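You operate a simulated robot arm through the tools that you are given. There is no shell and no other tool.

The job below is to be done with a simulated robot arm. You get a single attempt, and the scene is never put back.

JOB
Wipe the blue and the green mat clean, then slide the green one up to the blue.
Fine: wet the yellow sponge on the square pad first, put it back after; no more than a finger's width between the mats, fronts about in line; leave the blue mat where it is. What is to be rubbed or washed off counts as gone when no trace of it is left.
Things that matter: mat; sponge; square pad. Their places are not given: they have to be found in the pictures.

The check looks at the end state, three seconds after you hand in, the way a careful person would. Anything else that was tipped, shoved, dropped, spilled or broken makes it a failure.

ROBOT AND FRAMES
A 7-joint arm with a two-finger parallel gripper, fixed in place. Base frame: the origin is at the foot of the arm, x ahead of it, y to its left, z up. Units: mm, degrees, N and s.
Its first joint turns from -166.0 to 166.0 degrees. Payload 1.57 kg.
The tool frame sits at the grasp point between the pads (the TCP): z along the fingers, y along the line on which they close. The tips reach 30 mm beyond it. The gripper opens to 80 mm. The fingers are 17 mm wide and 12 mm thick; the gripper's body (40 by 82 mm) begins 80 mm behind the TCP.
Orientation is told as [roll, pitch, yaw] about the base's x, y, z axes, in that order, counted from this pose: with the fingers straight down and closing along the base's y, the tool's x points along the base's -x, its y along +y and its z along -z.

CONTROLS
- The arm moves only by the tool nudge_tool. Its argument "commands" is a list that holds one entry, the list of rows, each a list of 7 numbers: the shift along the base's x, y, z in mm, then the turn, a rotation vector about the base's x, y, z in degrees, then the gripper command, from -1 (shut) to 1 (fully open), values between in proportion. In form: [[[tx, ty, tz, ax, ay, az, claw], ...]]. A call has 1 to 20 rows; each row is the pose to reach, as a shift and turn from the pose commanded when the call began. A row lasts 0.2 s, in which the tool goes at most 50 mm and 8.6 degrees; a call with a longer step from one row to the next is refused whole, and so is a gripper value outside its range. A pose out of reach is approached as far as the arm can. The call stops where the force on the tool passes 40 N (or 10 N more than at its start, if that is more) or the arm is blocked; 0.2 s more then pass. The fingers move at their own pace (about 153 mm/s each) and stop on an object; they squeeze with about 39 N. The grip force told is the motor's: it shows also when the fingers shut on nothing. Time passes only in rows, and 0.2 s behind the last, so rows that repeat a pose let the fingers close. The reply holds the time, the measured pose of the TCP, the force on the tool along the base axes, the opening and the grip force, in the units named above and with some noise, with the torque about the TCP (base axes, N m) and any sound that the robot's microphone picked up.
- Cameras (640 x 400 px; columns grow to the right, rows downward): "scene" is fixed at [222.3, 500.9, 1494.5]; the picture's right is [-0.24, -0.97, 0.00], its down [-0.92, 0.23, -0.33] and it looks along [0.32, -0.08, -0.95] (base axes); focal length 342 px, centre (320, 200). "wrist" rides on the gripper at [72, -7, -122] in the tool frame; the picture's right is [0.09, 1.00, 0.00], its down [-0.84, 0.08, -0.54] and it looks along [-0.54, 0.05, 0.84] (tool axes); focal length 238 px, centre (320, 200).
- snapshot(camera): a new picture of that camera. No time passes.
- point_at(camera, pixels): for up to 12 pixels [column, row] of the newest picture of that camera ("zoom" is the newest enlarged one), the place [x, y, z] in the base frame of the surface seen there, good to about 2 mm. No time passes.
- enlarge(camera, box): a new picture of the part [left, top, right, bottom] of that camera's present view, enlarged. No time passes.
- sign_off(): hands the job in; it is judged then, once.

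Unless the task says otherwise, let go and move clear before handing in.

The tools are called after "Emit:" as name(argument=value, ...) on one line, values as JSON. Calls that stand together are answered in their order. nudge_tool: Moves the arm, as the interface text tells. Its arguments: {"type":"object","properties":{"commands":{"type":"array"}},"required":["commands"]} The other tools are called the same way: snapshot (camera) takes a picture; point_at (camera, pixels) gives the place of the surface under pixels of a picture; enlarge (camera, box) takes an enlarged picture of a part of a camera's view; sign_off () hands the job in.

At the start:

```text
clock: 0.0
position: [465.1, 222.9, 995.7]
ee_rot: [0.0, 0.0, 0.0]
force: [0.3, -0.7, -0.4]
torque: [0.01, -0.01, 0.02]
grip_width: 80.0
grip_force: 0.0
```

scene: 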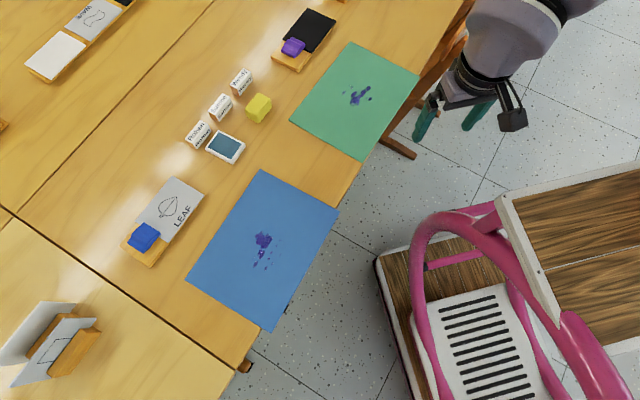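
wrist: 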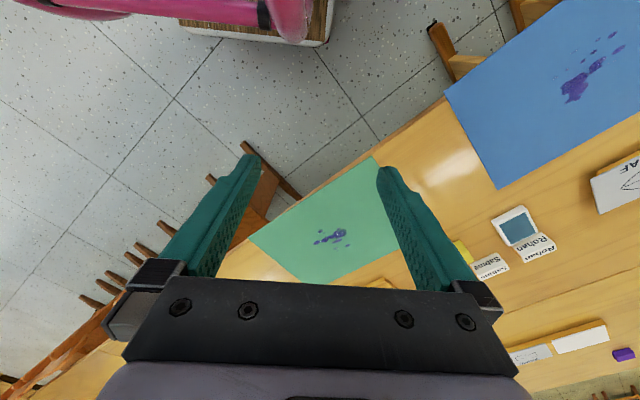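

The scene picture shows the yellow sponge near (259,108), the square pad near (225,147), the green mat near (357,100) with a purple stain, and the blue mat near (263,248) with a stain. I'll enlarge and measure these first.

Emit:
enlarge(camera="scene", box=[180, 60, 300, 180])

Emit:
point_at(camera="scene", pixels=[[260, 102], [225, 147], [351, 42], [419, 75], [362, 161], [290, 120], [262, 169], [339, 211], [272, 331], [186, 279], [357, 97], [263, 240]])

```text
3.33 times, centred on (240, 120) of scene
```

zoom: 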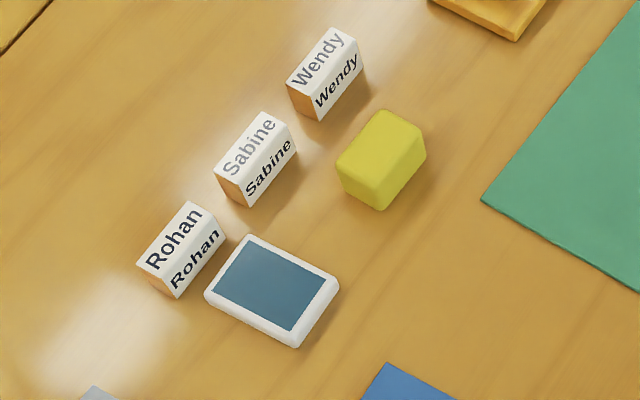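

```text
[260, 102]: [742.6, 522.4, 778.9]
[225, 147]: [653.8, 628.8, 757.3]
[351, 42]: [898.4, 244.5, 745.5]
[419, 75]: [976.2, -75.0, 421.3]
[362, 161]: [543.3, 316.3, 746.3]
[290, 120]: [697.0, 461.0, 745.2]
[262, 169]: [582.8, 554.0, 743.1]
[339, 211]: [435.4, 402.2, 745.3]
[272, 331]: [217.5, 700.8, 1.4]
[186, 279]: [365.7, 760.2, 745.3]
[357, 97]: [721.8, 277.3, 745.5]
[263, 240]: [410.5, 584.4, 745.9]
```

The sponge top is at about (743,522,779) and the pad at (654,629,757), with the mats on a table at z≈744. I'll zoom in on the stains, mat edges and the table's front edge.

Emit:
enlarge(camera="scene", box=[180, 160, 350, 340])

Emit:
enlarge(camera="scene", box=[280, 30, 430, 170])

Emit:
enlarge(camera="scene", box=[225, 215, 305, 285])

Emit:
enlarge(camera="scene", box=[325, 70, 395, 120])

Emit:
snapshot(camera="wrist")

```text
2.22 times, centred on (265, 250) of scene
```

zoom: 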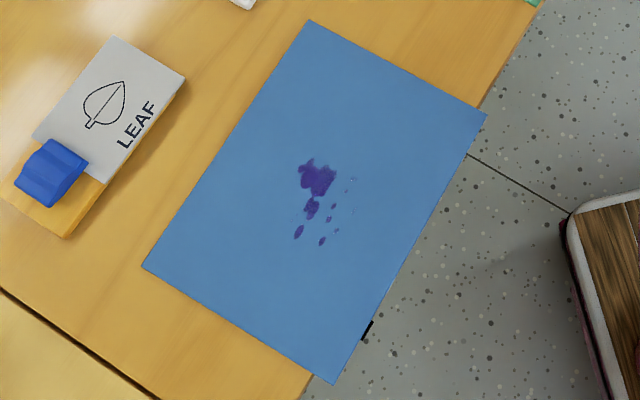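

```text
2.86 times, centred on (355, 100) of scene
```

zoom: 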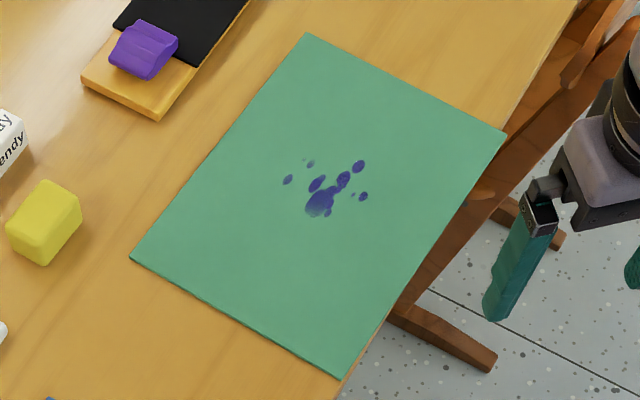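

```text
5.71 times, centred on (265, 250) of scene
```

zoom: 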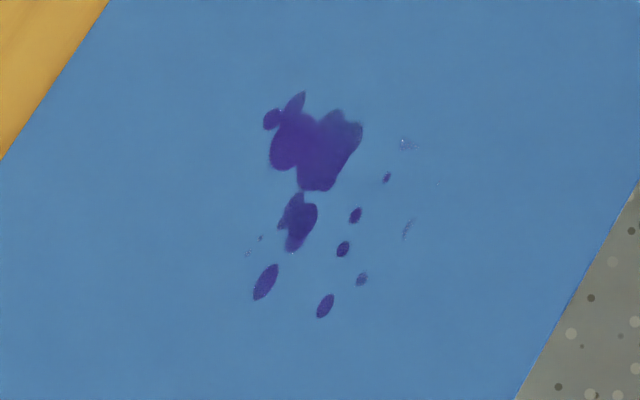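

```text
8.00 times, centred on (360, 95) of scene
```

zoom: 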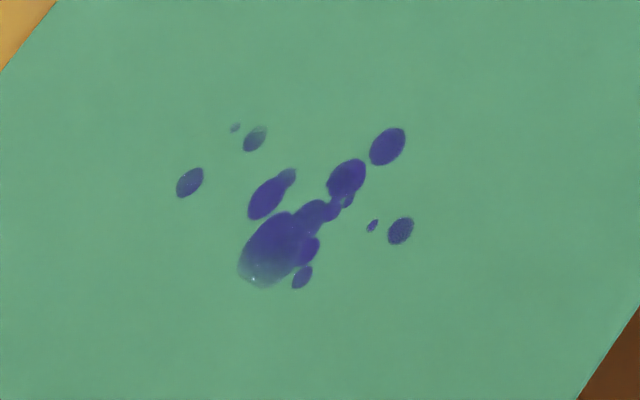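

```text
taken
```

wrist: 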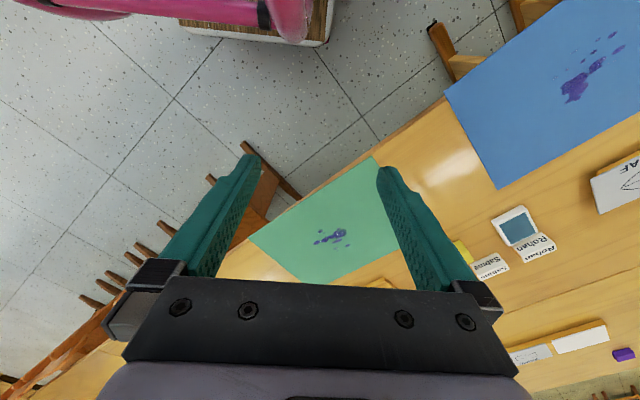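

The stains include faint specks: on the blue mat at zoom pixels (405,143), (437,183), (407,228) and (248,254), and on the green mat around (235,128)–(400,230). I'll measure them, the sponge and the pad precisely.

Emit:
enlarge(camera="scene", box=[225, 215, 305, 285])

Emit:
point_at(camera="zoom", pixels=[[272, 118], [300, 95], [360, 128], [405, 143], [437, 183], [407, 228], [362, 279], [325, 307], [264, 283], [248, 254], [313, 150], [260, 238]])

Emit:
enlarge(camera="scene", box=[325, 70, 395, 120])

Emit:
point_at(camera="zoom", pixels=[[189, 182], [235, 127], [255, 138], [388, 145], [405, 135], [400, 231], [412, 225], [302, 277], [255, 285], [240, 265], [372, 226], [180, 195]])

Emit:
enlarge(camera="scene", box=[235, 85, 285, 130])

```text
5.71 times, centred on (265, 250) of scene
```

zoom: 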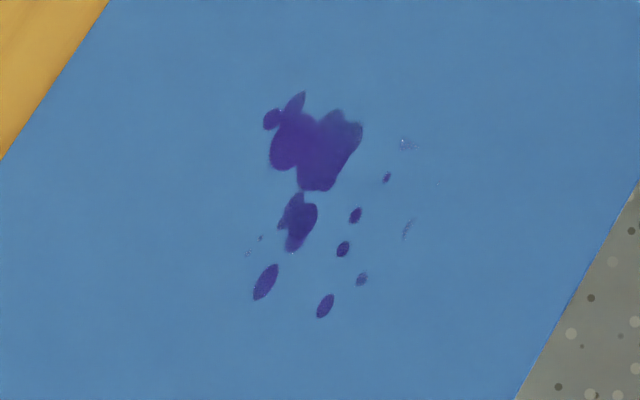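

```text
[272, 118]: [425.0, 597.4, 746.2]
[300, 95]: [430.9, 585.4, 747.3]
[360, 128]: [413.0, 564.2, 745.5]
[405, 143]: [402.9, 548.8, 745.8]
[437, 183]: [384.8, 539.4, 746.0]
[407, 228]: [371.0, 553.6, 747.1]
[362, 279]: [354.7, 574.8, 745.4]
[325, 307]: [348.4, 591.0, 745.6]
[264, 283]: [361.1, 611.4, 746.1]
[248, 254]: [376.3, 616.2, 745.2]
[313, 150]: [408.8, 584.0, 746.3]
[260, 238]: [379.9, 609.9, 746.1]
```

```text
8.00 times, centred on (360, 95) of scene
```

zoom: 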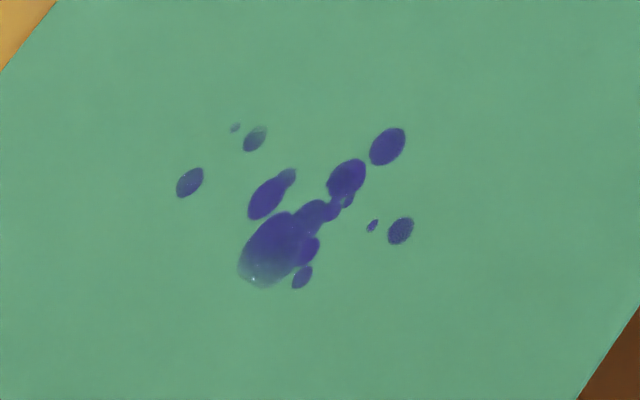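

```text
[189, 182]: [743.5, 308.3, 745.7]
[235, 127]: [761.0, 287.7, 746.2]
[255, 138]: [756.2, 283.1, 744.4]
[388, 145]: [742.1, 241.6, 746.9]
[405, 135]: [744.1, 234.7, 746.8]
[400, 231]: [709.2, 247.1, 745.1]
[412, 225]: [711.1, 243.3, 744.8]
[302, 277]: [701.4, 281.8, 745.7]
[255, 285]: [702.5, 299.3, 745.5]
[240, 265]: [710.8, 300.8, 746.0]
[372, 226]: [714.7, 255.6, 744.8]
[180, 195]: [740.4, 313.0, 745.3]
```

```text
8.89 times, centred on (260, 108) of scene
```

zoom: 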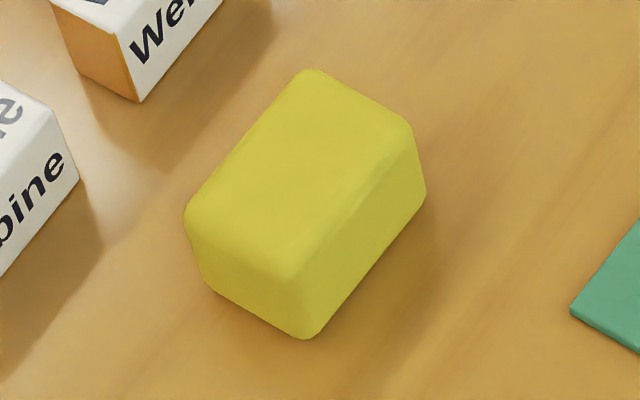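

The sponge is a yellow block with its long side parallel to the mats' long side. I'll take its top corners and base for position, size and yaw.

Emit:
point_at(camera="zoom", pixels=[[307, 75], [408, 122], [292, 272], [190, 210], [300, 172], [300, 334], [208, 284], [424, 195], [240, 135], [350, 190], [500, 250], [100, 200]])

Emit:
enlarge(camera="scene", box=[195, 120, 255, 170])

Emit:
enlarge(camera="wrist", box=[440, 190, 580, 290])

```text
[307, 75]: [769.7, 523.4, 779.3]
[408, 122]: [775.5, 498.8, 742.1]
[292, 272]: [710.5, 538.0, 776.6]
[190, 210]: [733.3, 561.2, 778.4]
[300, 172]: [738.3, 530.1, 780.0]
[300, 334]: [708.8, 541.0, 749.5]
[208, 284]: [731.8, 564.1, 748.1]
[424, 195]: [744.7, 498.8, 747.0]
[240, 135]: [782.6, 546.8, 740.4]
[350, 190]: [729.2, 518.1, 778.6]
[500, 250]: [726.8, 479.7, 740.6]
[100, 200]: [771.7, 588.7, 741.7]
```

```text
8.00 times, centred on (225, 145) of scene
```

zoom: 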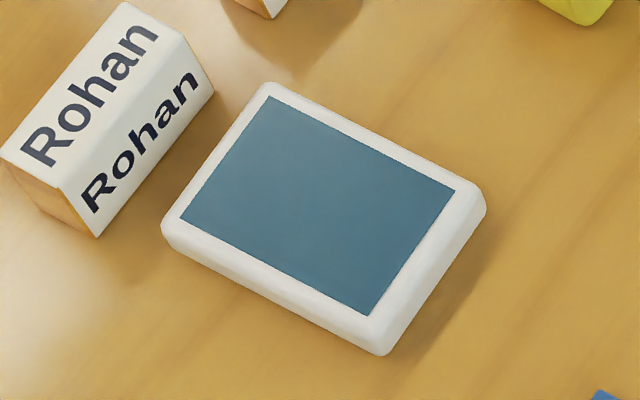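

```text
4.00 times, centred on (510, 240) of wrist
```

zoom: 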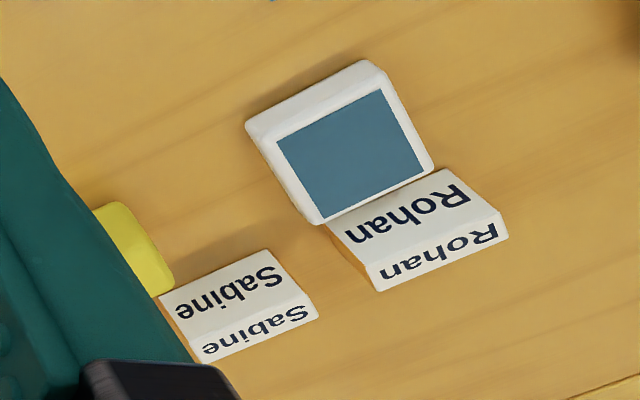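

The sponge is about 60×40×38 mm, centred near (740,530), with its short side along (0.7,0.7). Next I'll measure the pad and the name blocks around it for clearance.

Emit:
enlarge(camera="scene", box=[195, 120, 255, 170])

Emit:
point_at(camera="zoom", pixels=[[268, 99], [453, 190], [368, 314], [182, 218], [317, 205], [268, 86], [480, 205], [382, 345], [165, 228], [212, 85], [125, 5], [98, 232]])

Emit:
enlarge(camera="scene", box=[190, 60, 290, 130])

Emit:
point_at(camera="zoom", pixels=[[160, 260], [205, 215], [262, 288], [180, 320], [330, 60], [395, 150], [395, 190], [330, 235], [230, 340], [420, 120], [350, 150], [200, 310]])

```text
8.00 times, centred on (225, 145) of scene
```

zoom: 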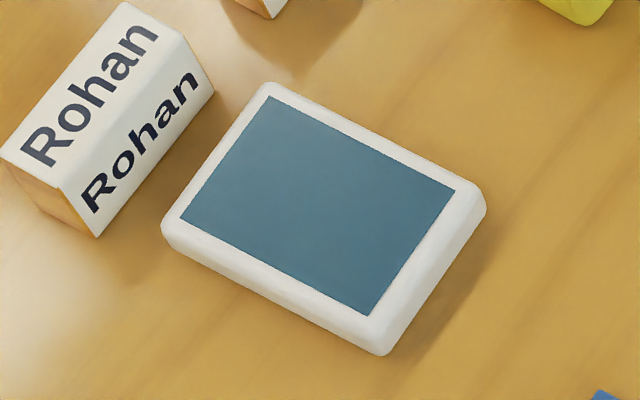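

```text
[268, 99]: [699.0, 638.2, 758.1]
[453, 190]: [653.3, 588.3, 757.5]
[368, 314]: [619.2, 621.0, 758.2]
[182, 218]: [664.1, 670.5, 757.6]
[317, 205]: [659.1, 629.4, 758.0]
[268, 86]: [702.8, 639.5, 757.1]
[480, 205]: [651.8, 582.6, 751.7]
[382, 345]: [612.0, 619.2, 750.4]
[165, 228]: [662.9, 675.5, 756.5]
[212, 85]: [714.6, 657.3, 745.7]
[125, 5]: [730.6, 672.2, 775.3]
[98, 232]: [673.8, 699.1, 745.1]
```

```text
5.71 times, centred on (240, 95) of scene
```

zoom: 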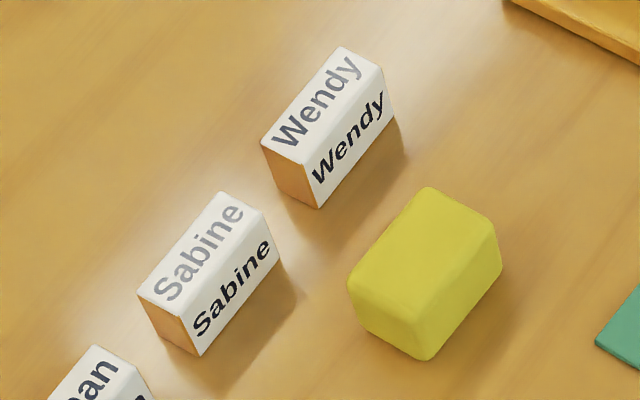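

```text
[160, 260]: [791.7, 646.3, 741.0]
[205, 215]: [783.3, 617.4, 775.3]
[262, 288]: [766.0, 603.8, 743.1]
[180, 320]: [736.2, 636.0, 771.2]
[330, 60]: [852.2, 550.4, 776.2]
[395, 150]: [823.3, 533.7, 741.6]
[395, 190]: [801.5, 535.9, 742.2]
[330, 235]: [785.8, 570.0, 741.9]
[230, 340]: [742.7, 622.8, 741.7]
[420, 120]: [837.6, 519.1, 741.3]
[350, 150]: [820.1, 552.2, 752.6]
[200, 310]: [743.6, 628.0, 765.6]
```

The pad's teal face is centred at (659,629,758) and the blocks stand about 60 mm or more from the sponge and pad centres, so they're clear. I'll move above the sponge and turn the gripper -45° so it closes across the short side.

Emit:
nudge_tool(commands=[[[23, 26, -6, 0, 0, -4, 1], [46, 51, -12, 0, 0, -8, 1], [69, 77, -18, 0, 0, -12, 1], [92, 102, -24, 0, 0, -16, 1], [115, 128, -30, 0, 0, -20, 1], [138, 154, -36, 0, 0, -24, 1], [161, 179, -42, 0, 0, -28, 1], [184, 205, -48, 0, 0, -32, 1], [207, 230, -54, 0, 0, -36, 1], [230, 256, -60, 0, 0, -40, 1], [253, 282, -66, 0, 0, -43, 1], [275, 307.5, -76, 0, 0, -45, 1], [275, 307.5, -90, 0, 0, -45, 1], [275, 307.5, -90, 0, 0, -45, 1]]])

Emit:
snapshot(camera="wrist")

Emit:
snapshot(camera="scene")

```text
clock: 3.0
position: [739.3, 529.8, 905.7]
ee_rot: [0.1, 0.0, -45.0]
force: [0.0, 0.1, -1.0]
torque: [-0.02, 0.0, -0.01]
grip_width: 79.5
grip_force: 0.0
```

```text
taken
```

wrist: 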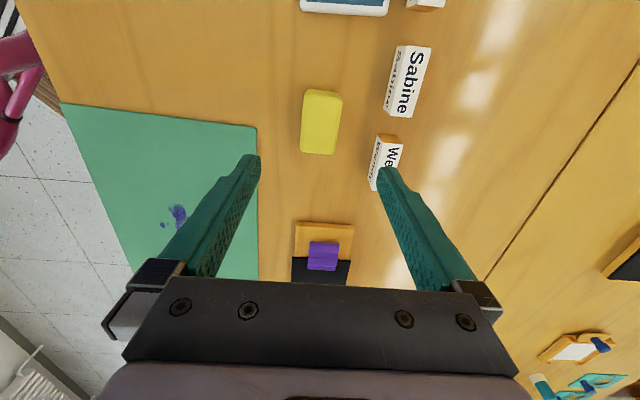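

```text
taken
```

scene: 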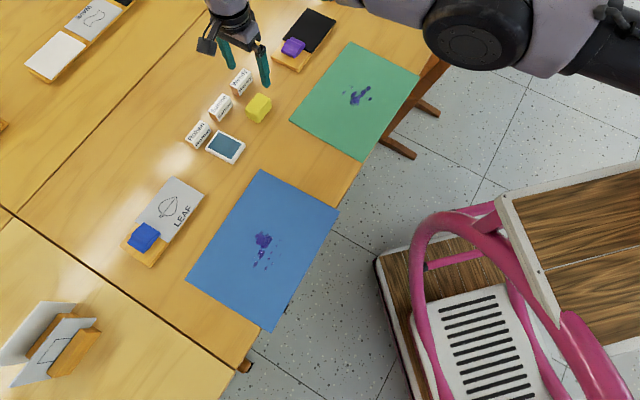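

The wrist picture shows the sponge at (321,122), nearly square to the gripper. I'll measure its top corners from here to refine centre and yaw.

Emit:
enlarge(camera="wrist", box=[280, 75, 360, 170])

```text
4.21 times, centred on (320, 122) of wrist
```

zoom: 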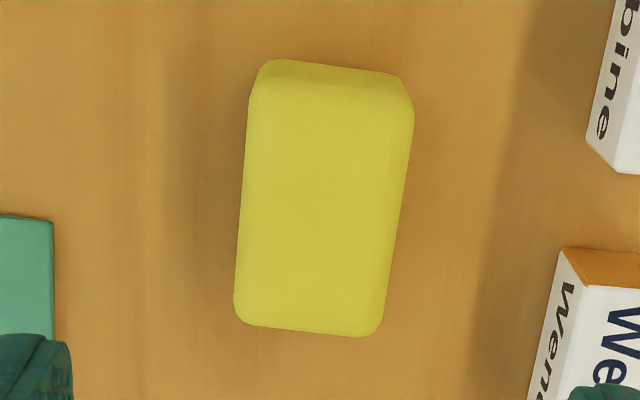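

Emit:
point_at(camera="zoom", pixels=[[255, 110], [403, 120], [245, 310], [378, 322], [320, 200], [250, 200], [397, 215], [312, 320], [330, 105], [330, 65], [150, 200], [450, 300]])

```text
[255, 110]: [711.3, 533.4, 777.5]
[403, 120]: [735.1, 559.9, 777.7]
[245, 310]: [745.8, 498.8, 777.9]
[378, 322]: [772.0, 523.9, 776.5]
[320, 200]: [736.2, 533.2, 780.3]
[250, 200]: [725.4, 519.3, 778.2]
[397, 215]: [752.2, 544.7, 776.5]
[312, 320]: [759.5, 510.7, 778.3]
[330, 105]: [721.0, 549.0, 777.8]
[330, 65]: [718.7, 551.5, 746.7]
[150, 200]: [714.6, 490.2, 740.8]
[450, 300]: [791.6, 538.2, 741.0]
```

The sponge centre is (741,529), aligned at 45°, with its top at z 778–780. I'll descend so the tips stop about 12 mm above the table, then close.

Emit:
nudge_tool(commands=[[[1, -1.4, -30, 0, 0, 0, 1], [1, -1.4, -60, 0, 0, 0, 1], [1, -1.4, -85, 0, 0, 0, 1], [1, -1.4, -105, 0, 0, 0, 1], [1, -1.4, -115, 0, 0, 0, 1], [1, -1.4, -122.5, 0, 0, 0, 1], [1, -1.4, -122.5, 0, 0, 0, 1]]])

Emit:
snapshot(camera="wrist")

```text
clock: 4.6
position: [732.8, 525.2, 786.4]
ee_rot: [0.0, 0.0, -45.0]
force: [-0.1, 0.2, -0.6]
torque: [-0.02, 0.02, -0.01]
grip_width: 80.2
grip_force: 0.2
out of reach, approached as far as the arm can: row 4, 5, 6, 7
```

```text
taken
```

wrist: 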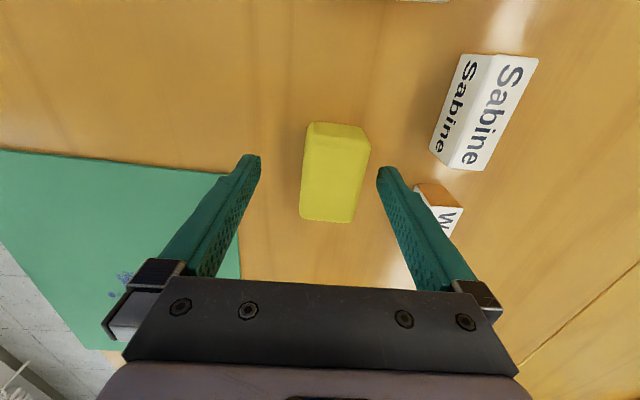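

At z 786 the arm stopped short at (732.8,525.2), about 9 mm short of the sponge radially. I'll rise and tilt the fingers outward by 6° to see whether that extends the reach.

Emit:
nudge_tool(commands=[[[0, 0, 20, 0, 0, 0, 1], [0, 0, 40, 0, 0, 0, 1], [0, 0, 60, 0, 0, 0, 1], [0, 0, 60, 1.7, -2.5, 0, 1], [0, 0, 60, 3.5, -4.9, 0, 1], [0, 0, 60, 3.5, -4.9, 0, 1]]])

```text
clock: 6.0
position: [731.2, 527.3, 848.1]
ee_rot: [6.0, -0.9, -45.1]
force: [0.1, 0.6, 0.7]
torque: [0.02, 0.01, 0.01]
grip_width: 80.1
grip_force: 0.1
```

The commanded pose was clipped and the tilt took (roll 6.0). I'll descend again to the sponge with this tilt and check that it reaches.

Emit:
nudge_tool(commands=[[[4, 0.4, -15, 0, 0, 0, 1], [8.5, 0.8, -30, 0, 0, 0, 1], [8.5, 0.8, -45, 0, 0, 0, 1], [8.5, 0.8, -55, 0, 0, 0, 1], [8.5, 0.8, -62, 0, 0, 0, 1], [8.5, 0.8, -62, 0, 0, 0, 1]]])

Emit:
snapshot(camera="wrist")

Emit:
enlarge(camera="scene", box=[200, 40, 320, 140])

```text
clock: 7.4
position: [741.5, 527.2, 785.4]
ee_rot: [6.0, -1.0, -45.1]
force: [-0.3, 0.2, -0.1]
torque: [0.0, 0.06, -0.03]
grip_width: 79.8
grip_force: 0.1
```

```text
taken
```

wrist: 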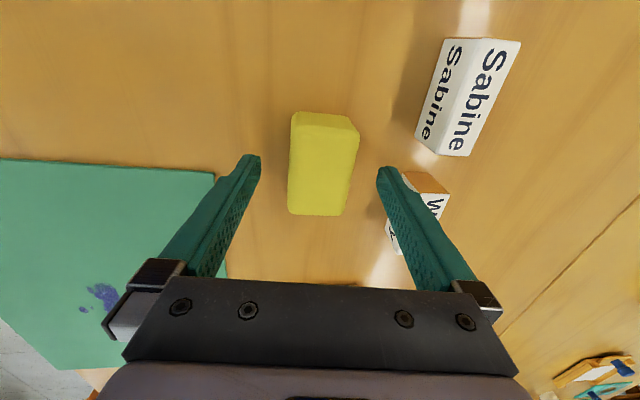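

```text
4.00 times, centred on (260, 90) of scene
```

zoom: 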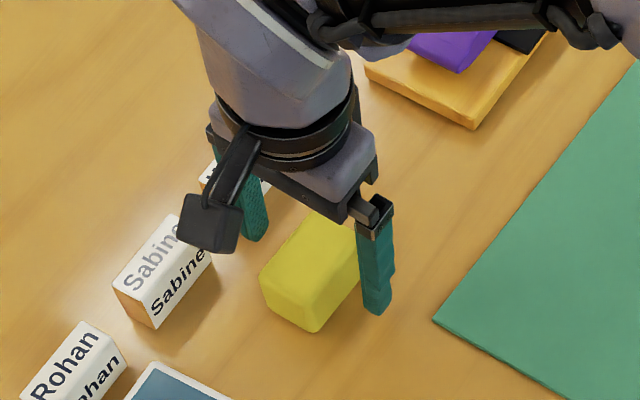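

The tilted pose reaches: TCP (741.5,527.2,785.4) with the sponge between the fingers and clear of the name blocks. I'll close the gripper.

Emit:
nudge_tool(commands=[[[0, 0, 0, 0, 0, 0, -1], [0, 0, 0, 0, 0, 0, -1], [0, 0, 0, 0, 0, 0, -1], [0, 0, 0, 0, 0, 0, -1]]])

Emit:
snapshot(camera="wrist")

Emit:
enlarge(camera="scene", box=[200, 40, 320, 140])

```text
clock: 8.4
position: [739.4, 526.3, 786.1]
ee_rot: [6.0, -1.0, -45.1]
force: [-0.2, 0.8, 1.5]
torque: [0.02, 0.0, -0.02]
grip_width: 38.4
grip_force: 39.2
```

```text
taken
```

wrist: 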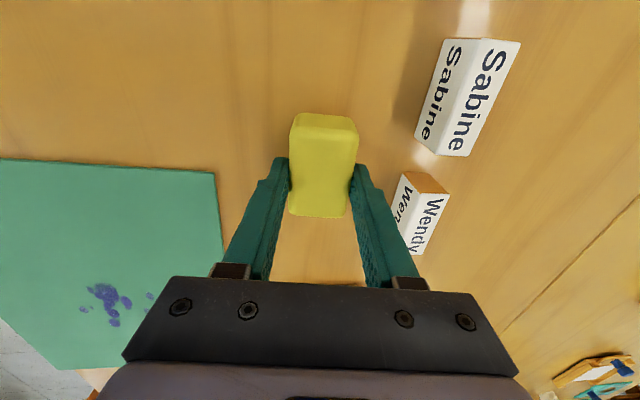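

```text
4.00 times, centred on (260, 90) of scene
```

zoom: 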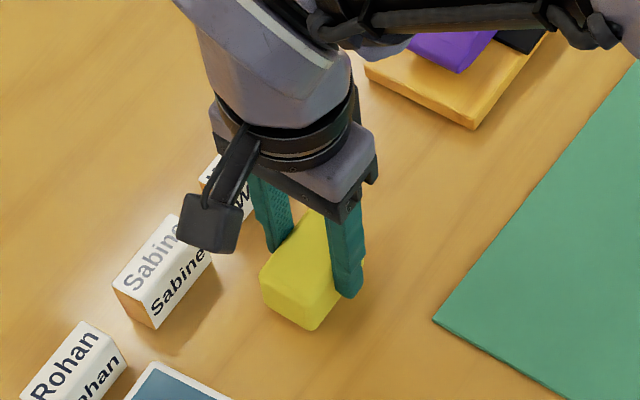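

The sponge is gripped at 38.4 mm with 39 N. I'll lift it, straighten the tilt and look at how it sits in the fingers.

Emit:
nudge_tool(commands=[[[0, 0, 15, 0, 0, 0, -1], [0, 0, 35, 0, 0, 0, -1], [0, 0, 60, 0, 0, 0, -1], [0, 0, 80, 0, 0, 0, -1], [-3, -3, 80, -1.2, 1.6, 0, -1], [-5, -5, 80, -2.3, 3.3, 0, -1], [-7, -7, 80, -3.5, 4.9, 0, -1], [-7, -7, 80, -3.5, 4.9, 0, -1]]])

Emit:
snapshot(camera="wrist")

Emit:
enlarge(camera="scene", box=[200, 40, 320, 140])

```text
clock: 10.2
position: [733.7, 519.1, 864.1]
ee_rot: [0.1, 0.1, -45.0]
force: [-0.1, -0.9, -0.5]
torque: [0.01, 0.0, -0.01]
grip_width: 38.5
grip_force: 38.9
```

```text
taken
```

wrist: 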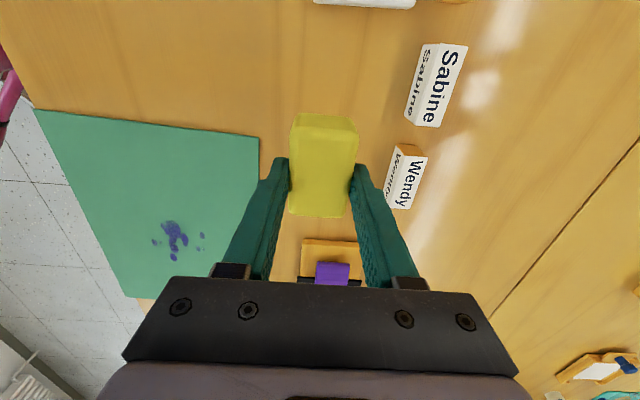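

```text
4.00 times, centred on (260, 90) of scene
```

zoom: 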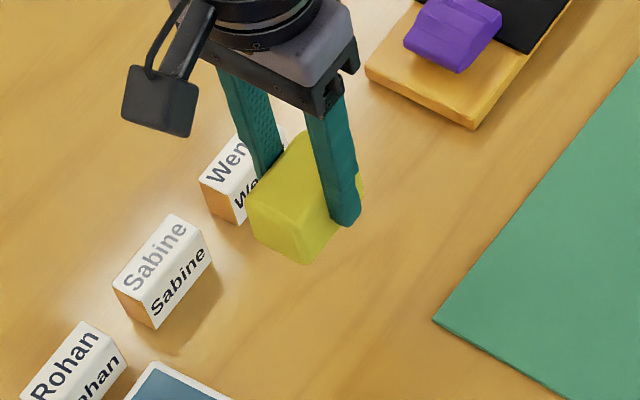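

The sponge is held at z 864. I'll measure its top surface to see how level it is in the grip.

Emit:
enlarge(camera="wrist", box=[270, 95, 380, 230])

Emit:
point_at(camera="wrist", pixels=[[300, 135], [348, 137], [298, 165], [350, 167], [325, 150], [325, 180], [295, 205], [340, 208], [310, 200], [325, 118], [305, 118], [350, 122]])

```text
2.96 times, centred on (325, 162) of wrist
```

zoom: 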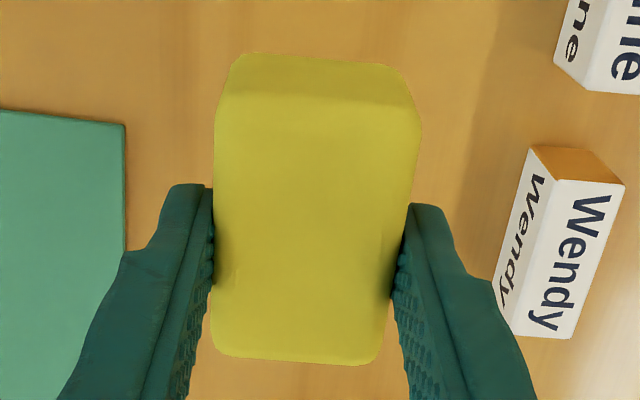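

```text
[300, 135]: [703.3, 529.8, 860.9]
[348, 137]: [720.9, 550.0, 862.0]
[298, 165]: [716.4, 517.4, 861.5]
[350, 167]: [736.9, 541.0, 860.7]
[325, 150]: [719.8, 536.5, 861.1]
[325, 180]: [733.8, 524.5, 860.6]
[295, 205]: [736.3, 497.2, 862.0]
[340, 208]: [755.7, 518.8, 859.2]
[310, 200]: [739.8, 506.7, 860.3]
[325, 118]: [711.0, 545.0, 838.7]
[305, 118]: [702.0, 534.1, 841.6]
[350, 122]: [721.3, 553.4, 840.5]
```

The sponge sits level (top z≈861, about 3 mm below the TCP, so its bottom is near TCP −41). I'll move it over the pad and go down to just above the pad surface.

Emit:
nudge_tool(commands=[[[-16, 20, 0, 0, 0, 0, -1], [-32, 41, 0, 0, 0, 0, -1], [-48, 62, 0, 0, 0, 0, -1], [-64, 83, 0, 0, 0, 0, -1], [-78, 102, 0, 0, 0, 0, -1], [-78, 102, -15, 0, 0, 0, -1], [-78, 102, -30, 0, 0, 0, -1], [-78, 102, -45, 0, 0, 0, -1], [-78, 102, -58, 0, 0, 0, -1], [-78, 102, -58, 0, 0, 0, -1]]])

Emit:
snapshot(camera="wrist")

Emit:
enlarge(camera="scene", box=[165, 90, 285, 190])

```text
clock: 12.4
position: [631.8, 603.6, 821.2]
ee_rot: [0.0, 0.1, -45.0]
force: [0.3, -0.1, 0.3]
torque: [0.0, -0.01, 0.0]
grip_width: 38.0
grip_force: 39.0
out of reach, approached as far as the arm can: row 3, 4, 5, 6, 7, 8, 9, 10
```

```text
taken
```

wrist: 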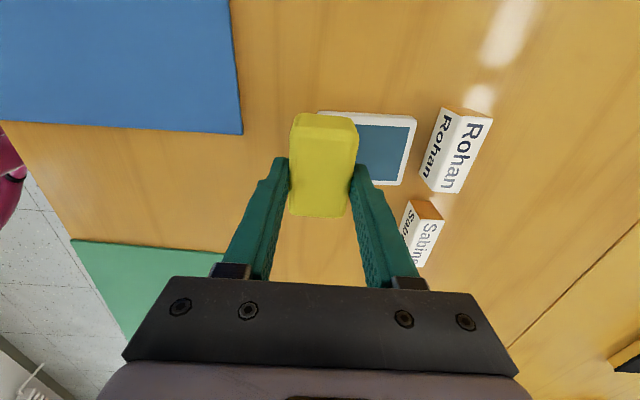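

```text
4.00 times, centred on (225, 140) of scene
```

zoom: 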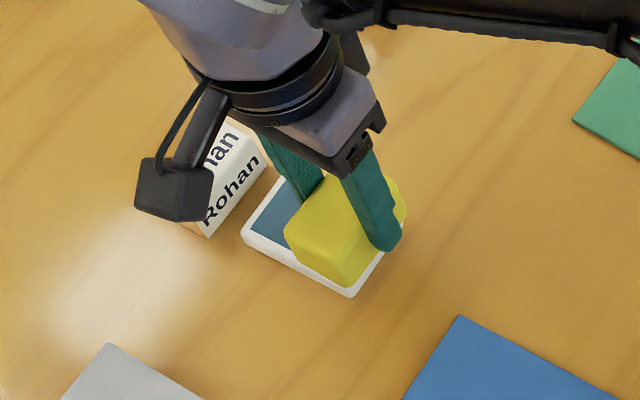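

The arm stopped at (631.8,603.6,821.2), r≈874, so the limit depends on yaw, not only on radius. I'll rise and test whether turning the wrist toward yaw −20 lets it reach out over the pad.

Emit:
nudge_tool(commands=[[[0, 0, 20, 0, 0, 0, -1], [0, 0, 40, 0, 0, 5, -1], [0, 0, 40, 0, 0, 10, -1], [0, 0, 40, 0, 0, 15, -1], [0, 0, 40, 0, 0, 20, -1], [0, 0, 40, 0, 0, 25, -1], [6, 6, 40, 0, 0, 25, -1], [12, 12, 40, 0, 0, 25, -1], [18, 18, 40, 0, 0, 25, -1], [24, 22, 40, 0, 0, 25, -1], [24, 22, 40, 0, 0, 25, -1]]])

```text
clock: 14.8
position: [636.6, 608.4, 861.6]
ee_rot: [0.2, 0.0, -20.0]
force: [-0.3, 0.2, 0.5]
torque: [0.0, -0.03, -0.02]
grip_width: 38.5
grip_force: 39.0
out of reach, approached as far as the arm can: row 2, 3, 4, 5, 6, 8, 9, 10, 11
```

Both yaws stop near r≈880 at z 861, yet r=910 was reachable on the first approach. I'll look at the arm's posture in the scene picture to understand the limit.

Emit:
snapshot(camera="scene")

Emit:
snapshot(camera="wrist")

```text
taken
```

scene: 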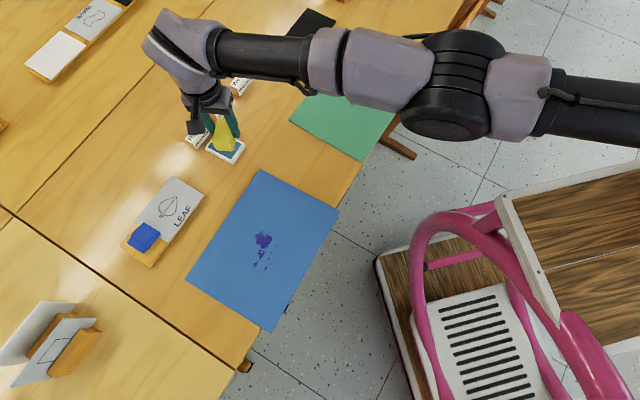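

```text
taken
```

wrist: 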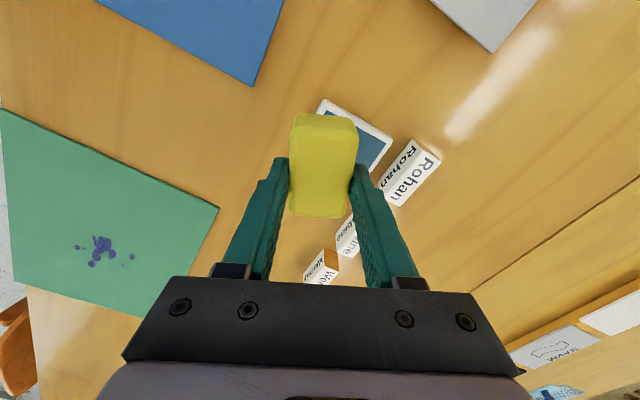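

The arm looks almost fully stretched: elbow near (450,85), wrist near (180,55). I'll get the heights of these links.

Emit:
point_at(camera="scene", pixels=[[620, 110], [560, 100], [515, 95], [450, 85], [400, 70], [330, 60], [260, 58], [190, 45], [165, 35], [205, 85], [215, 100], [445, 125]])

```text
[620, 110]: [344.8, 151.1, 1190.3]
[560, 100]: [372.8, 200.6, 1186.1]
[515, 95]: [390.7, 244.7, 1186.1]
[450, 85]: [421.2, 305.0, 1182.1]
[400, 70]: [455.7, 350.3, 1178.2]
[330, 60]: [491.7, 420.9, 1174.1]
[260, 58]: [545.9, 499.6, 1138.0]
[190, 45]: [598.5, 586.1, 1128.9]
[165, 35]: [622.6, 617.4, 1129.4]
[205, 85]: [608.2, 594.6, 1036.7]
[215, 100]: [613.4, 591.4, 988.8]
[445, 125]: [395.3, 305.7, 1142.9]
```

The arm bows to the right of the straight line to the pad. Yaw +45 is closer to its home posture, and the whole sponge would then fit on the pad (58 along 68, 38 along 47). I'll draw back, turn to yaw +45 and approach again.

Emit:
nudge_tool(commands=[[[-20, -20, 0, 0, 0, 0, -1], [-40, -40, 0, 0, 0, 8, -1], [-50, -50, 0, 0, 0, 16, -1], [-50, -50, 0, 0, 0, 24, -1], [-50, -50, 0, 0, 0, 32, -1], [-50, -50, 0, 0, 0, 40, -1], [-50, -50, 0, 0, 0, 48, -1], [-50, -50, 0, 0, 0, 56, -1], [-50, -50, 0, 0, 0, 65, -1], [-30, -30, 0, 0, 0, 65, -1], [-10, -10, 0, 0, 0, 65, -1], [5, 5, 0, 0, 0, 65, -1], [20, 20, 0, 0, 0, 65, -1], [20, 20, 0, 0, 0, 65, -1]]])

Emit:
snapshot(camera="scene")

```text
refused: row 9 steps farther than a row can; nothing moved
```

```text
taken
```

scene: 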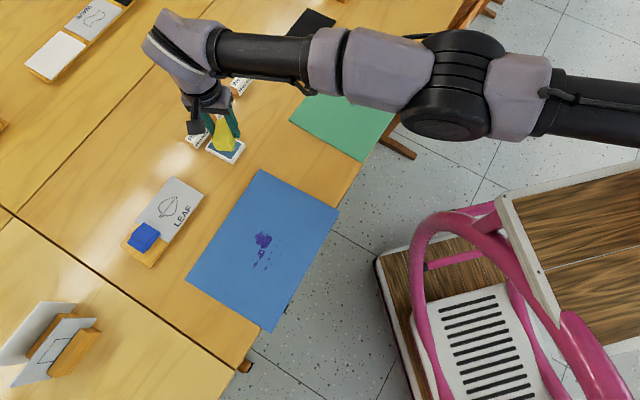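

The call was refused because row 9 turned more than 8.6° in one step, and nothing moved. I'll send the same motion with even turn steps.

Emit:
nudge_tool(commands=[[[-20, -20, 0, 0, 0, 0, -1], [-40, -40, 0, 0, 0, 8, -1], [-50, -50, 0, 0, 0, 16, -1], [-50, -50, 0, 0, 0, 24, -1], [-50, -50, 0, 0, 0, 32, -1], [-50, -50, 0, 0, 0, 40, -1], [-50, -50, 0, 0, 0, 48, -1], [-50, -50, 0, 0, 0, 56, -1], [-50, -50, 0, 0, 0, 61, -1], [-50, -50, 0, 0, 0, 65, -1], [-30, -30, 0, 0, 0, 65, -1], [-10, -10, 0, 0, 0, 65, -1], [5, 5, 0, 0, 0, 65, -1], [20, 20, 0, 0, 0, 65, -1], [20, 20, 0, 0, 0, 65, -1]]])

Emit:
snapshot(camera="scene")

```text
clock: 18.0
position: [635.7, 607.6, 862.6]
ee_rot: [0.0, 0.0, 45.0]
force: [-0.2, 0.4, -0.4]
torque: [-0.02, 0.0, -0.03]
grip_width: 38.5
grip_force: 39.1
out of reach, approached as far as the arm can: row 1, 2, 3, 4, 5, 6, 7, 8, 9, 10, 11, 12, 13, 14, 15
```

```text
taken
```

scene: 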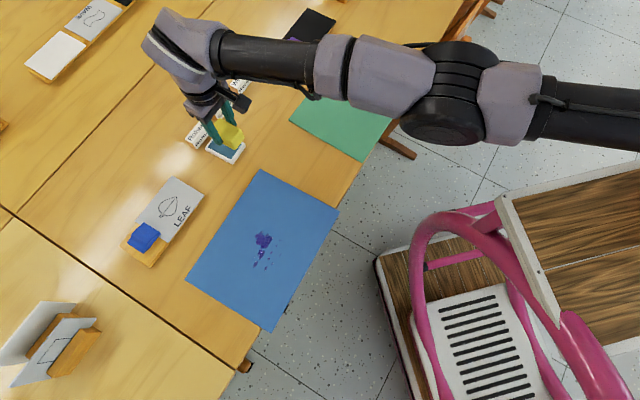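

Turning worked (yaw 45) but every row was flagged, so the straight elbow probably leaves the solver stuck near a singularity. I'll pull the tool back toward the base and see whether the arm follows.

Emit:
nudge_tool(commands=[[[-15, -15, 0, 0, 0, 0, -1], [-30, -30, 0, 0, 0, 0, -1], [-50, -50, 0, 0, 0, 0, -1], [-75, -75, 0, 0, 0, 0, -1], [-100, -100, 0, 0, 0, 0, -1], [-100, -100, 0, 0, 0, 0, -1]]])

Emit:
snapshot(camera="scene")

```text
clock: 19.4
position: [602.2, 621.7, 848.3]
ee_rot: [-0.1, 0.1, 45.0]
force: [-0.2, 0.4, -0.8]
torque: [0.02, -0.03, -0.01]
grip_width: 38.1
grip_force: 39.6
out of reach, approached as far as the arm can: row 1, 2, 3, 4, 5, 6
```

```text
taken
```

scene: 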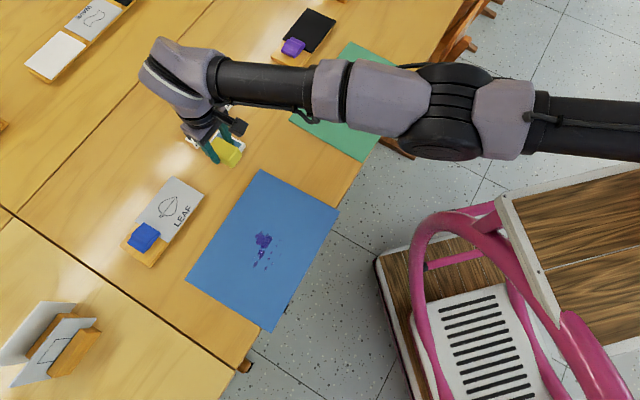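

The arm didn't follow the pull-back and drifted to (602,622,848), so it is stuck near a straight elbow. I'll try drawing in and up over more rows, which should make it bend, staying well above the blocks.

Emit:
nudge_tool(commands=[[[-5, -5, 15, 0, 0, 0, -1], [-10, -10, 30, 0, 0, 0, -1], [-20, -20, 45, 0, 0, 0, -1], [-30, -30, 60, 0, 0, 0, -1], [-45, -45, 75, 0, 0, 0, -1], [-60, -60, 90, 0, 0, 0, -1], [-80, -80, 100, 0, 0, 0, -1], [-100, -100, 100, 0, 0, 0, -1], [-100, -100, 100, 0, 0, 0, -1]]])

Emit:
snapshot(camera="scene")

```text
clock: 21.4
position: [572.9, 646.9, 946.3]
ee_rot: [0.1, 0.0, 45.1]
force: [0.4, 0.4, -1.3]
torque: [0.0, -0.04, 0.0]
grip_width: 38.4
grip_force: 39.1
out of reach, approached as far as the arm can: row 1, 2, 3, 4, 5, 6, 7, 8, 9
```

```text
taken
```

scene: 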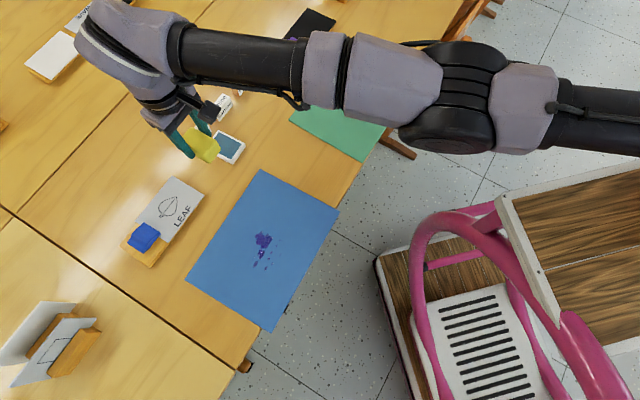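

The arm moved up to z 946 but did not draw inward (r≈864). I'll measure the links again to see how the joints are laid out.

Emit:
point_at(camera="scene", pixels=[[635, 120], [590, 112], [520, 105], [470, 60], [450, 90], [440, 135], [380, 80], [320, 70], [240, 52], [150, 40], [120, 25], [165, 100]])

Emit:
snapshot(camera="wrist")

```text
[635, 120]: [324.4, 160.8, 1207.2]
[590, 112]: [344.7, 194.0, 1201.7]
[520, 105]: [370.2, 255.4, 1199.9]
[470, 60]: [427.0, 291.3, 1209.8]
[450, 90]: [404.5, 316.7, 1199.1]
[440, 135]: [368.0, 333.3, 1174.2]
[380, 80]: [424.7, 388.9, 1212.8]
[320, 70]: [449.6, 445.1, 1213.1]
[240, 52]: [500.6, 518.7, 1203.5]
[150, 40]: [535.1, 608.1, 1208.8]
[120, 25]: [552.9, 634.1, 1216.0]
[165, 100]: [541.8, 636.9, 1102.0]
```

```text
taken
```

wrist: 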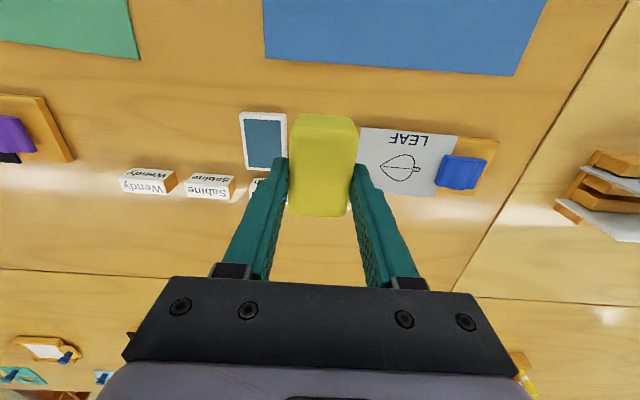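

I'll go back toward the known-good start pose (465,223,996, yaw 0) with the sponge held high, then re-approach the pad from there.

Emit:
nudge_tool(commands=[[[-8, -32, 4, 0, 0, -4, -1], [-16, -64, 8, 0, 0, -8, -1], [-24, -96, 12, 0, 0, -12, -1], [-32, -128, 16, 0, 0, -16, -1], [-40, -160, 20, 0, 0, -20, -1], [-48, -192, 24, 0, 0, -24, -1], [-56, -224, 28, 0, 0, -28, -1], [-64, -256, 32, 0, 0, -32, -1], [-72, -288, 36, 0, 0, -36, -1], [-80, -320, 40, 0, 0, -40, -1], [-88, -352, 44, 0, 0, -43, -1], [-98, -390, 48, 0, 0, -45, -1], [-108, -424, 50, 0, 0, -45, -1], [-108, -424, 50, 0, 0, -45, -1], [-108, -424, 50, 0, 0, -45, -1]]])

Emit:
snapshot(camera="scene")

```text
clock: 24.6
position: [708.0, 563.5, 1001.9]
ee_rot: [-0.2, 0.1, 0.1]
force: [0.4, 0.3, 0.1]
torque: [0.01, -0.01, 0.01]
grip_width: 38.3
grip_force: 39.1
out of reach, approached as far as the arm can: row 1, 2, 3, 4, 5, 6, 7, 8, 9, 10, 11, 12, 13, 14, 15
```

```text
taken
```

scene: 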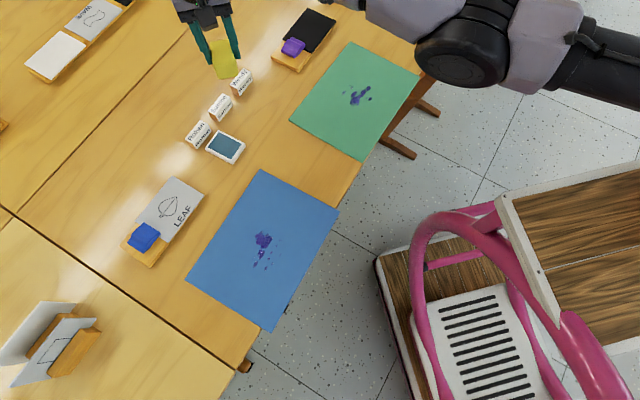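

The arm swung to (708,563,1002) but still did not come inward. I'll keep commanding toward the home pose in larger steps and hold it there to let the solver bend the elbow.

Emit:
nudge_tool(commands=[[[-28, -39, 0, 0, 0, 0, -1], [-56, -78, 0, 0, 0, 0, -1], [-84, -117, 0, 0, 0, 0, -1], [-112, -156, 0, 0, 0, 0, -1], [-140, -195, 0, 0, 0, 0, -1], [-168, -234, 0, 0, 0, 0, -1], [-196, -273, 0, 0, 0, 0, -1], [-224, -312, 0, 0, 0, 0, -1], [-243, -340, 0, 0, 0, 0, -1], [-243, -340, 0, 0, 0, 0, -1], [-243, -340, 0, 0, 0, 0, -1], [-243, -340, 0, 0, 0, 0, -1]]])

Emit:
snapshot(camera="scene")

```text
clock: 27.2
position: [708.4, 564.8, 1001.5]
ee_rot: [-0.1, 0.1, 0.0]
force: [-0.1, -0.8, -0.1]
torque: [-0.01, -0.01, -0.02]
grip_width: 38.5
grip_force: 38.8
out of reach, approached as far as the arm can: row 1, 2, 3, 4, 5, 6, 7, 8, 9, 10, 11, 12
```

```text
taken
```

scene: 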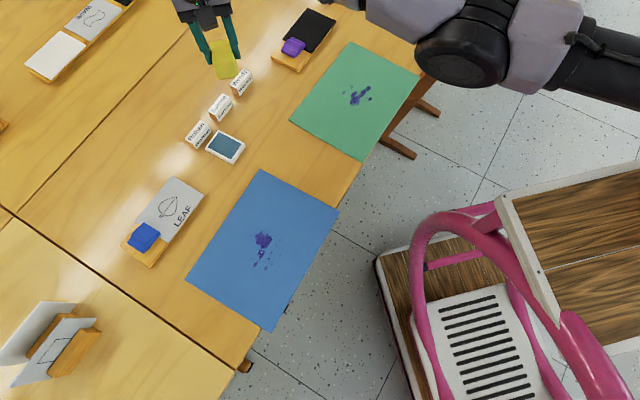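

No movement at all, so the solver sits in a bad corner. The posture now resembles the one at (740,530,905), yaw −45, which I reached freely before, so I'll go back there first.

Emit:
nudge_tool(commands=[[[4, -4, -12, 0, 0, -6, -1], [8, -8, -24, 0, 0, -12, -1], [12, -12, -36, 0, 0, -18, -1], [16, -16, -48, 0, 0, -24, -1], [20, -20, -60, 0, 0, -30, -1], [24, -24, -72, 0, 0, -36, -1], [28, -29, -84, 0, 0, -42, -1], [32, -34, -96, 0, 0, -45, -1], [32, -34, -96, 0, 0, -45, -1]]])

Emit:
snapshot(camera="scene")

```text
clock: 29.2
position: [742.0, 536.3, 909.2]
ee_rot: [-0.1, 0.0, -44.9]
force: [0.6, -0.6, 0.4]
torque: [0.0, 0.0, -0.03]
grip_width: 38.4
grip_force: 38.9
```

```text
taken
```

scene: 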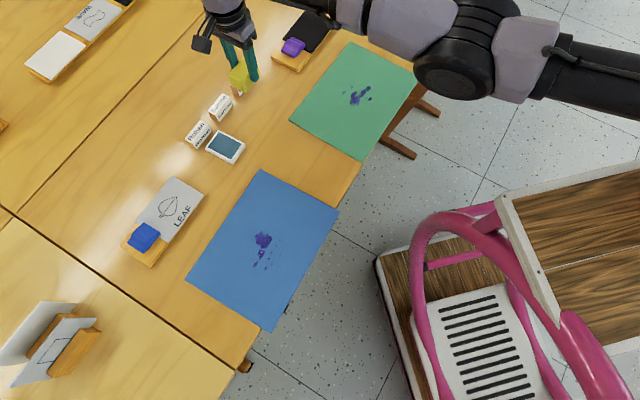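

No flag this time: (742,536,909), r≈915. I'll now draw inward along the path I came by, in small steps.

Emit:
nudge_tool(commands=[[[-15, -17, 4, 0, 0, 0, -1], [-30, -34, 8, 0, 0, 2, -1], [-50, -56, 14, 0, 0, 6, -1], [-75, -84, 20, 0, 0, 10, -1], [-100, -112, 26, 0, 0, 14, -1], [-125, -140, 32, 0, 0, 18, -1], [-125, -140, 32, 0, 0, 18, -1]]])

Emit:
snapshot(camera="scene")

```text
clock: 30.8
position: [737.4, 542.8, 935.9]
ee_rot: [-0.2, 0.0, -26.9]
force: [0.1, -1.1, -1.0]
torque: [0.01, 0.01, 0.02]
grip_width: 38.2
grip_force: 39.2
out of reach, approached as far as the arm can: row 1, 2, 3, 4, 5, 6, 7
```

```text
taken
```

scene: 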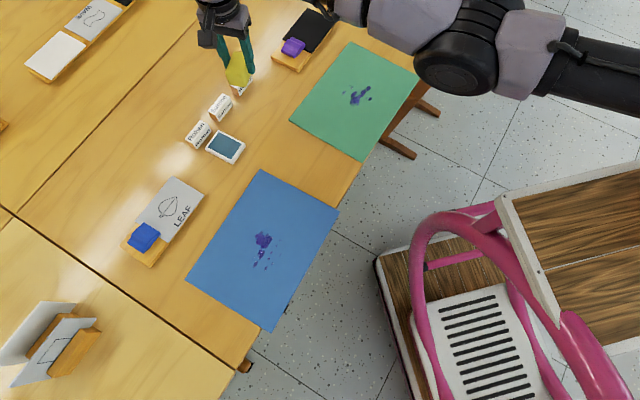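

It still can't draw in, which fits an elbow that has passed through full stretch onto the wrong side, against its end stop. I'll over-stretch outward to bring it back through straight, then retract.

Emit:
nudge_tool(commands=[[[20, 15, 0, 0, 0, 0, -1], [50, 37, 0, 0, 0, 0, -1], [80, 59, 0, 0, 0, 0, -1], [80, 59, 0, 0, 0, 0, -1], [50, 37, 0, 0, 0, 0, -1], [20, 15, 0, 0, 0, 0, -1], [-10, -7, 0, 0, 0, 0, -1], [-40, -30, 0, 0, 0, 0, -1], [-70, -52, 0, 0, 0, 0, -1], [-100, -74, 0, 0, 0, 0, -1], [-100, -74, 0, 0, 0, 0, -1]]])

```text
clock: 33.2
position: [706.8, 566.1, 930.2]
ee_rot: [-0.1, 0.0, -27.1]
force: [-0.6, 0.4, 0.7]
torque: [0.01, -0.01, -0.03]
grip_width: 38.4
grip_force: 38.4
out of reach, approached as far as the arm can: row 1, 2, 3, 4, 5, 6, 7, 8, 9, 10, 11
```

Still stuck at r≈905. I'll do only the outward stretch now, to read off the maximum and see how the solver behaves there.

Emit:
nudge_tool(commands=[[[38, 30, 0, 0, 0, 0, -1], [76, 60, 0, 0, 0, 0, -1], [114, 90, 0, 0, 0, 0, -1], [152, 120, 0, 0, 0, 0, -1], [152, 120, 0, 0, 0, 0, -1]]])

Emit:
snapshot(camera="scene")

```text
clock: 34.4
position: [714.8, 563.6, 926.5]
ee_rot: [0.1, 0.0, -27.0]
force: [-0.8, -0.1, -0.1]
torque: [-0.01, 0.02, -0.02]
grip_width: 38.5
grip_force: 38.8
out of reach, approached as far as the arm can: row 1, 2, 3, 4, 5
```

```text
taken
```

scene: 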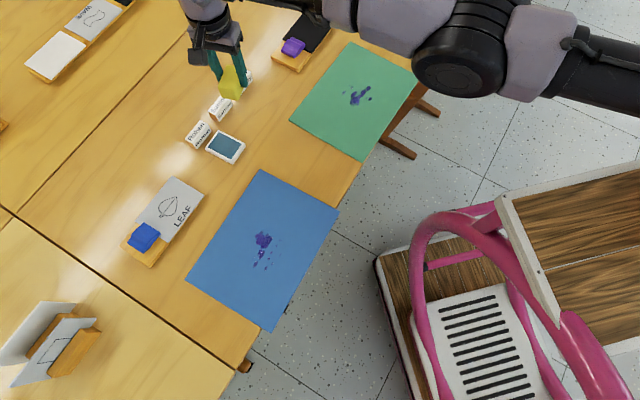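

At full stretch r≈910, so the shell it can move in is only a few mm thick, as expected on the wrong side of straight. From here I'll retract slightly and see which way the elbow goes.

Emit:
nudge_tool(commands=[[[-4, -3, 0, 0, 0, 0, -1], [-10, -8, 0, 0, 0, 0, -1], [-20, -16, 0, 0, 0, 0, -1], [-40, -32, 0, 0, 0, 0, -1], [-60, -47, 0, 0, 0, 0, -1], [-60, -47, 0, 0, 0, 0, -1]]])

```text
clock: 35.8
position: [655.9, 513.8, 926.8]
ee_rot: [0.0, 0.0, -27.0]
force: [0.2, -0.8, -0.1]
torque: [0.0, 0.02, -0.02]
grip_width: 38.0
grip_force: 38.8
```

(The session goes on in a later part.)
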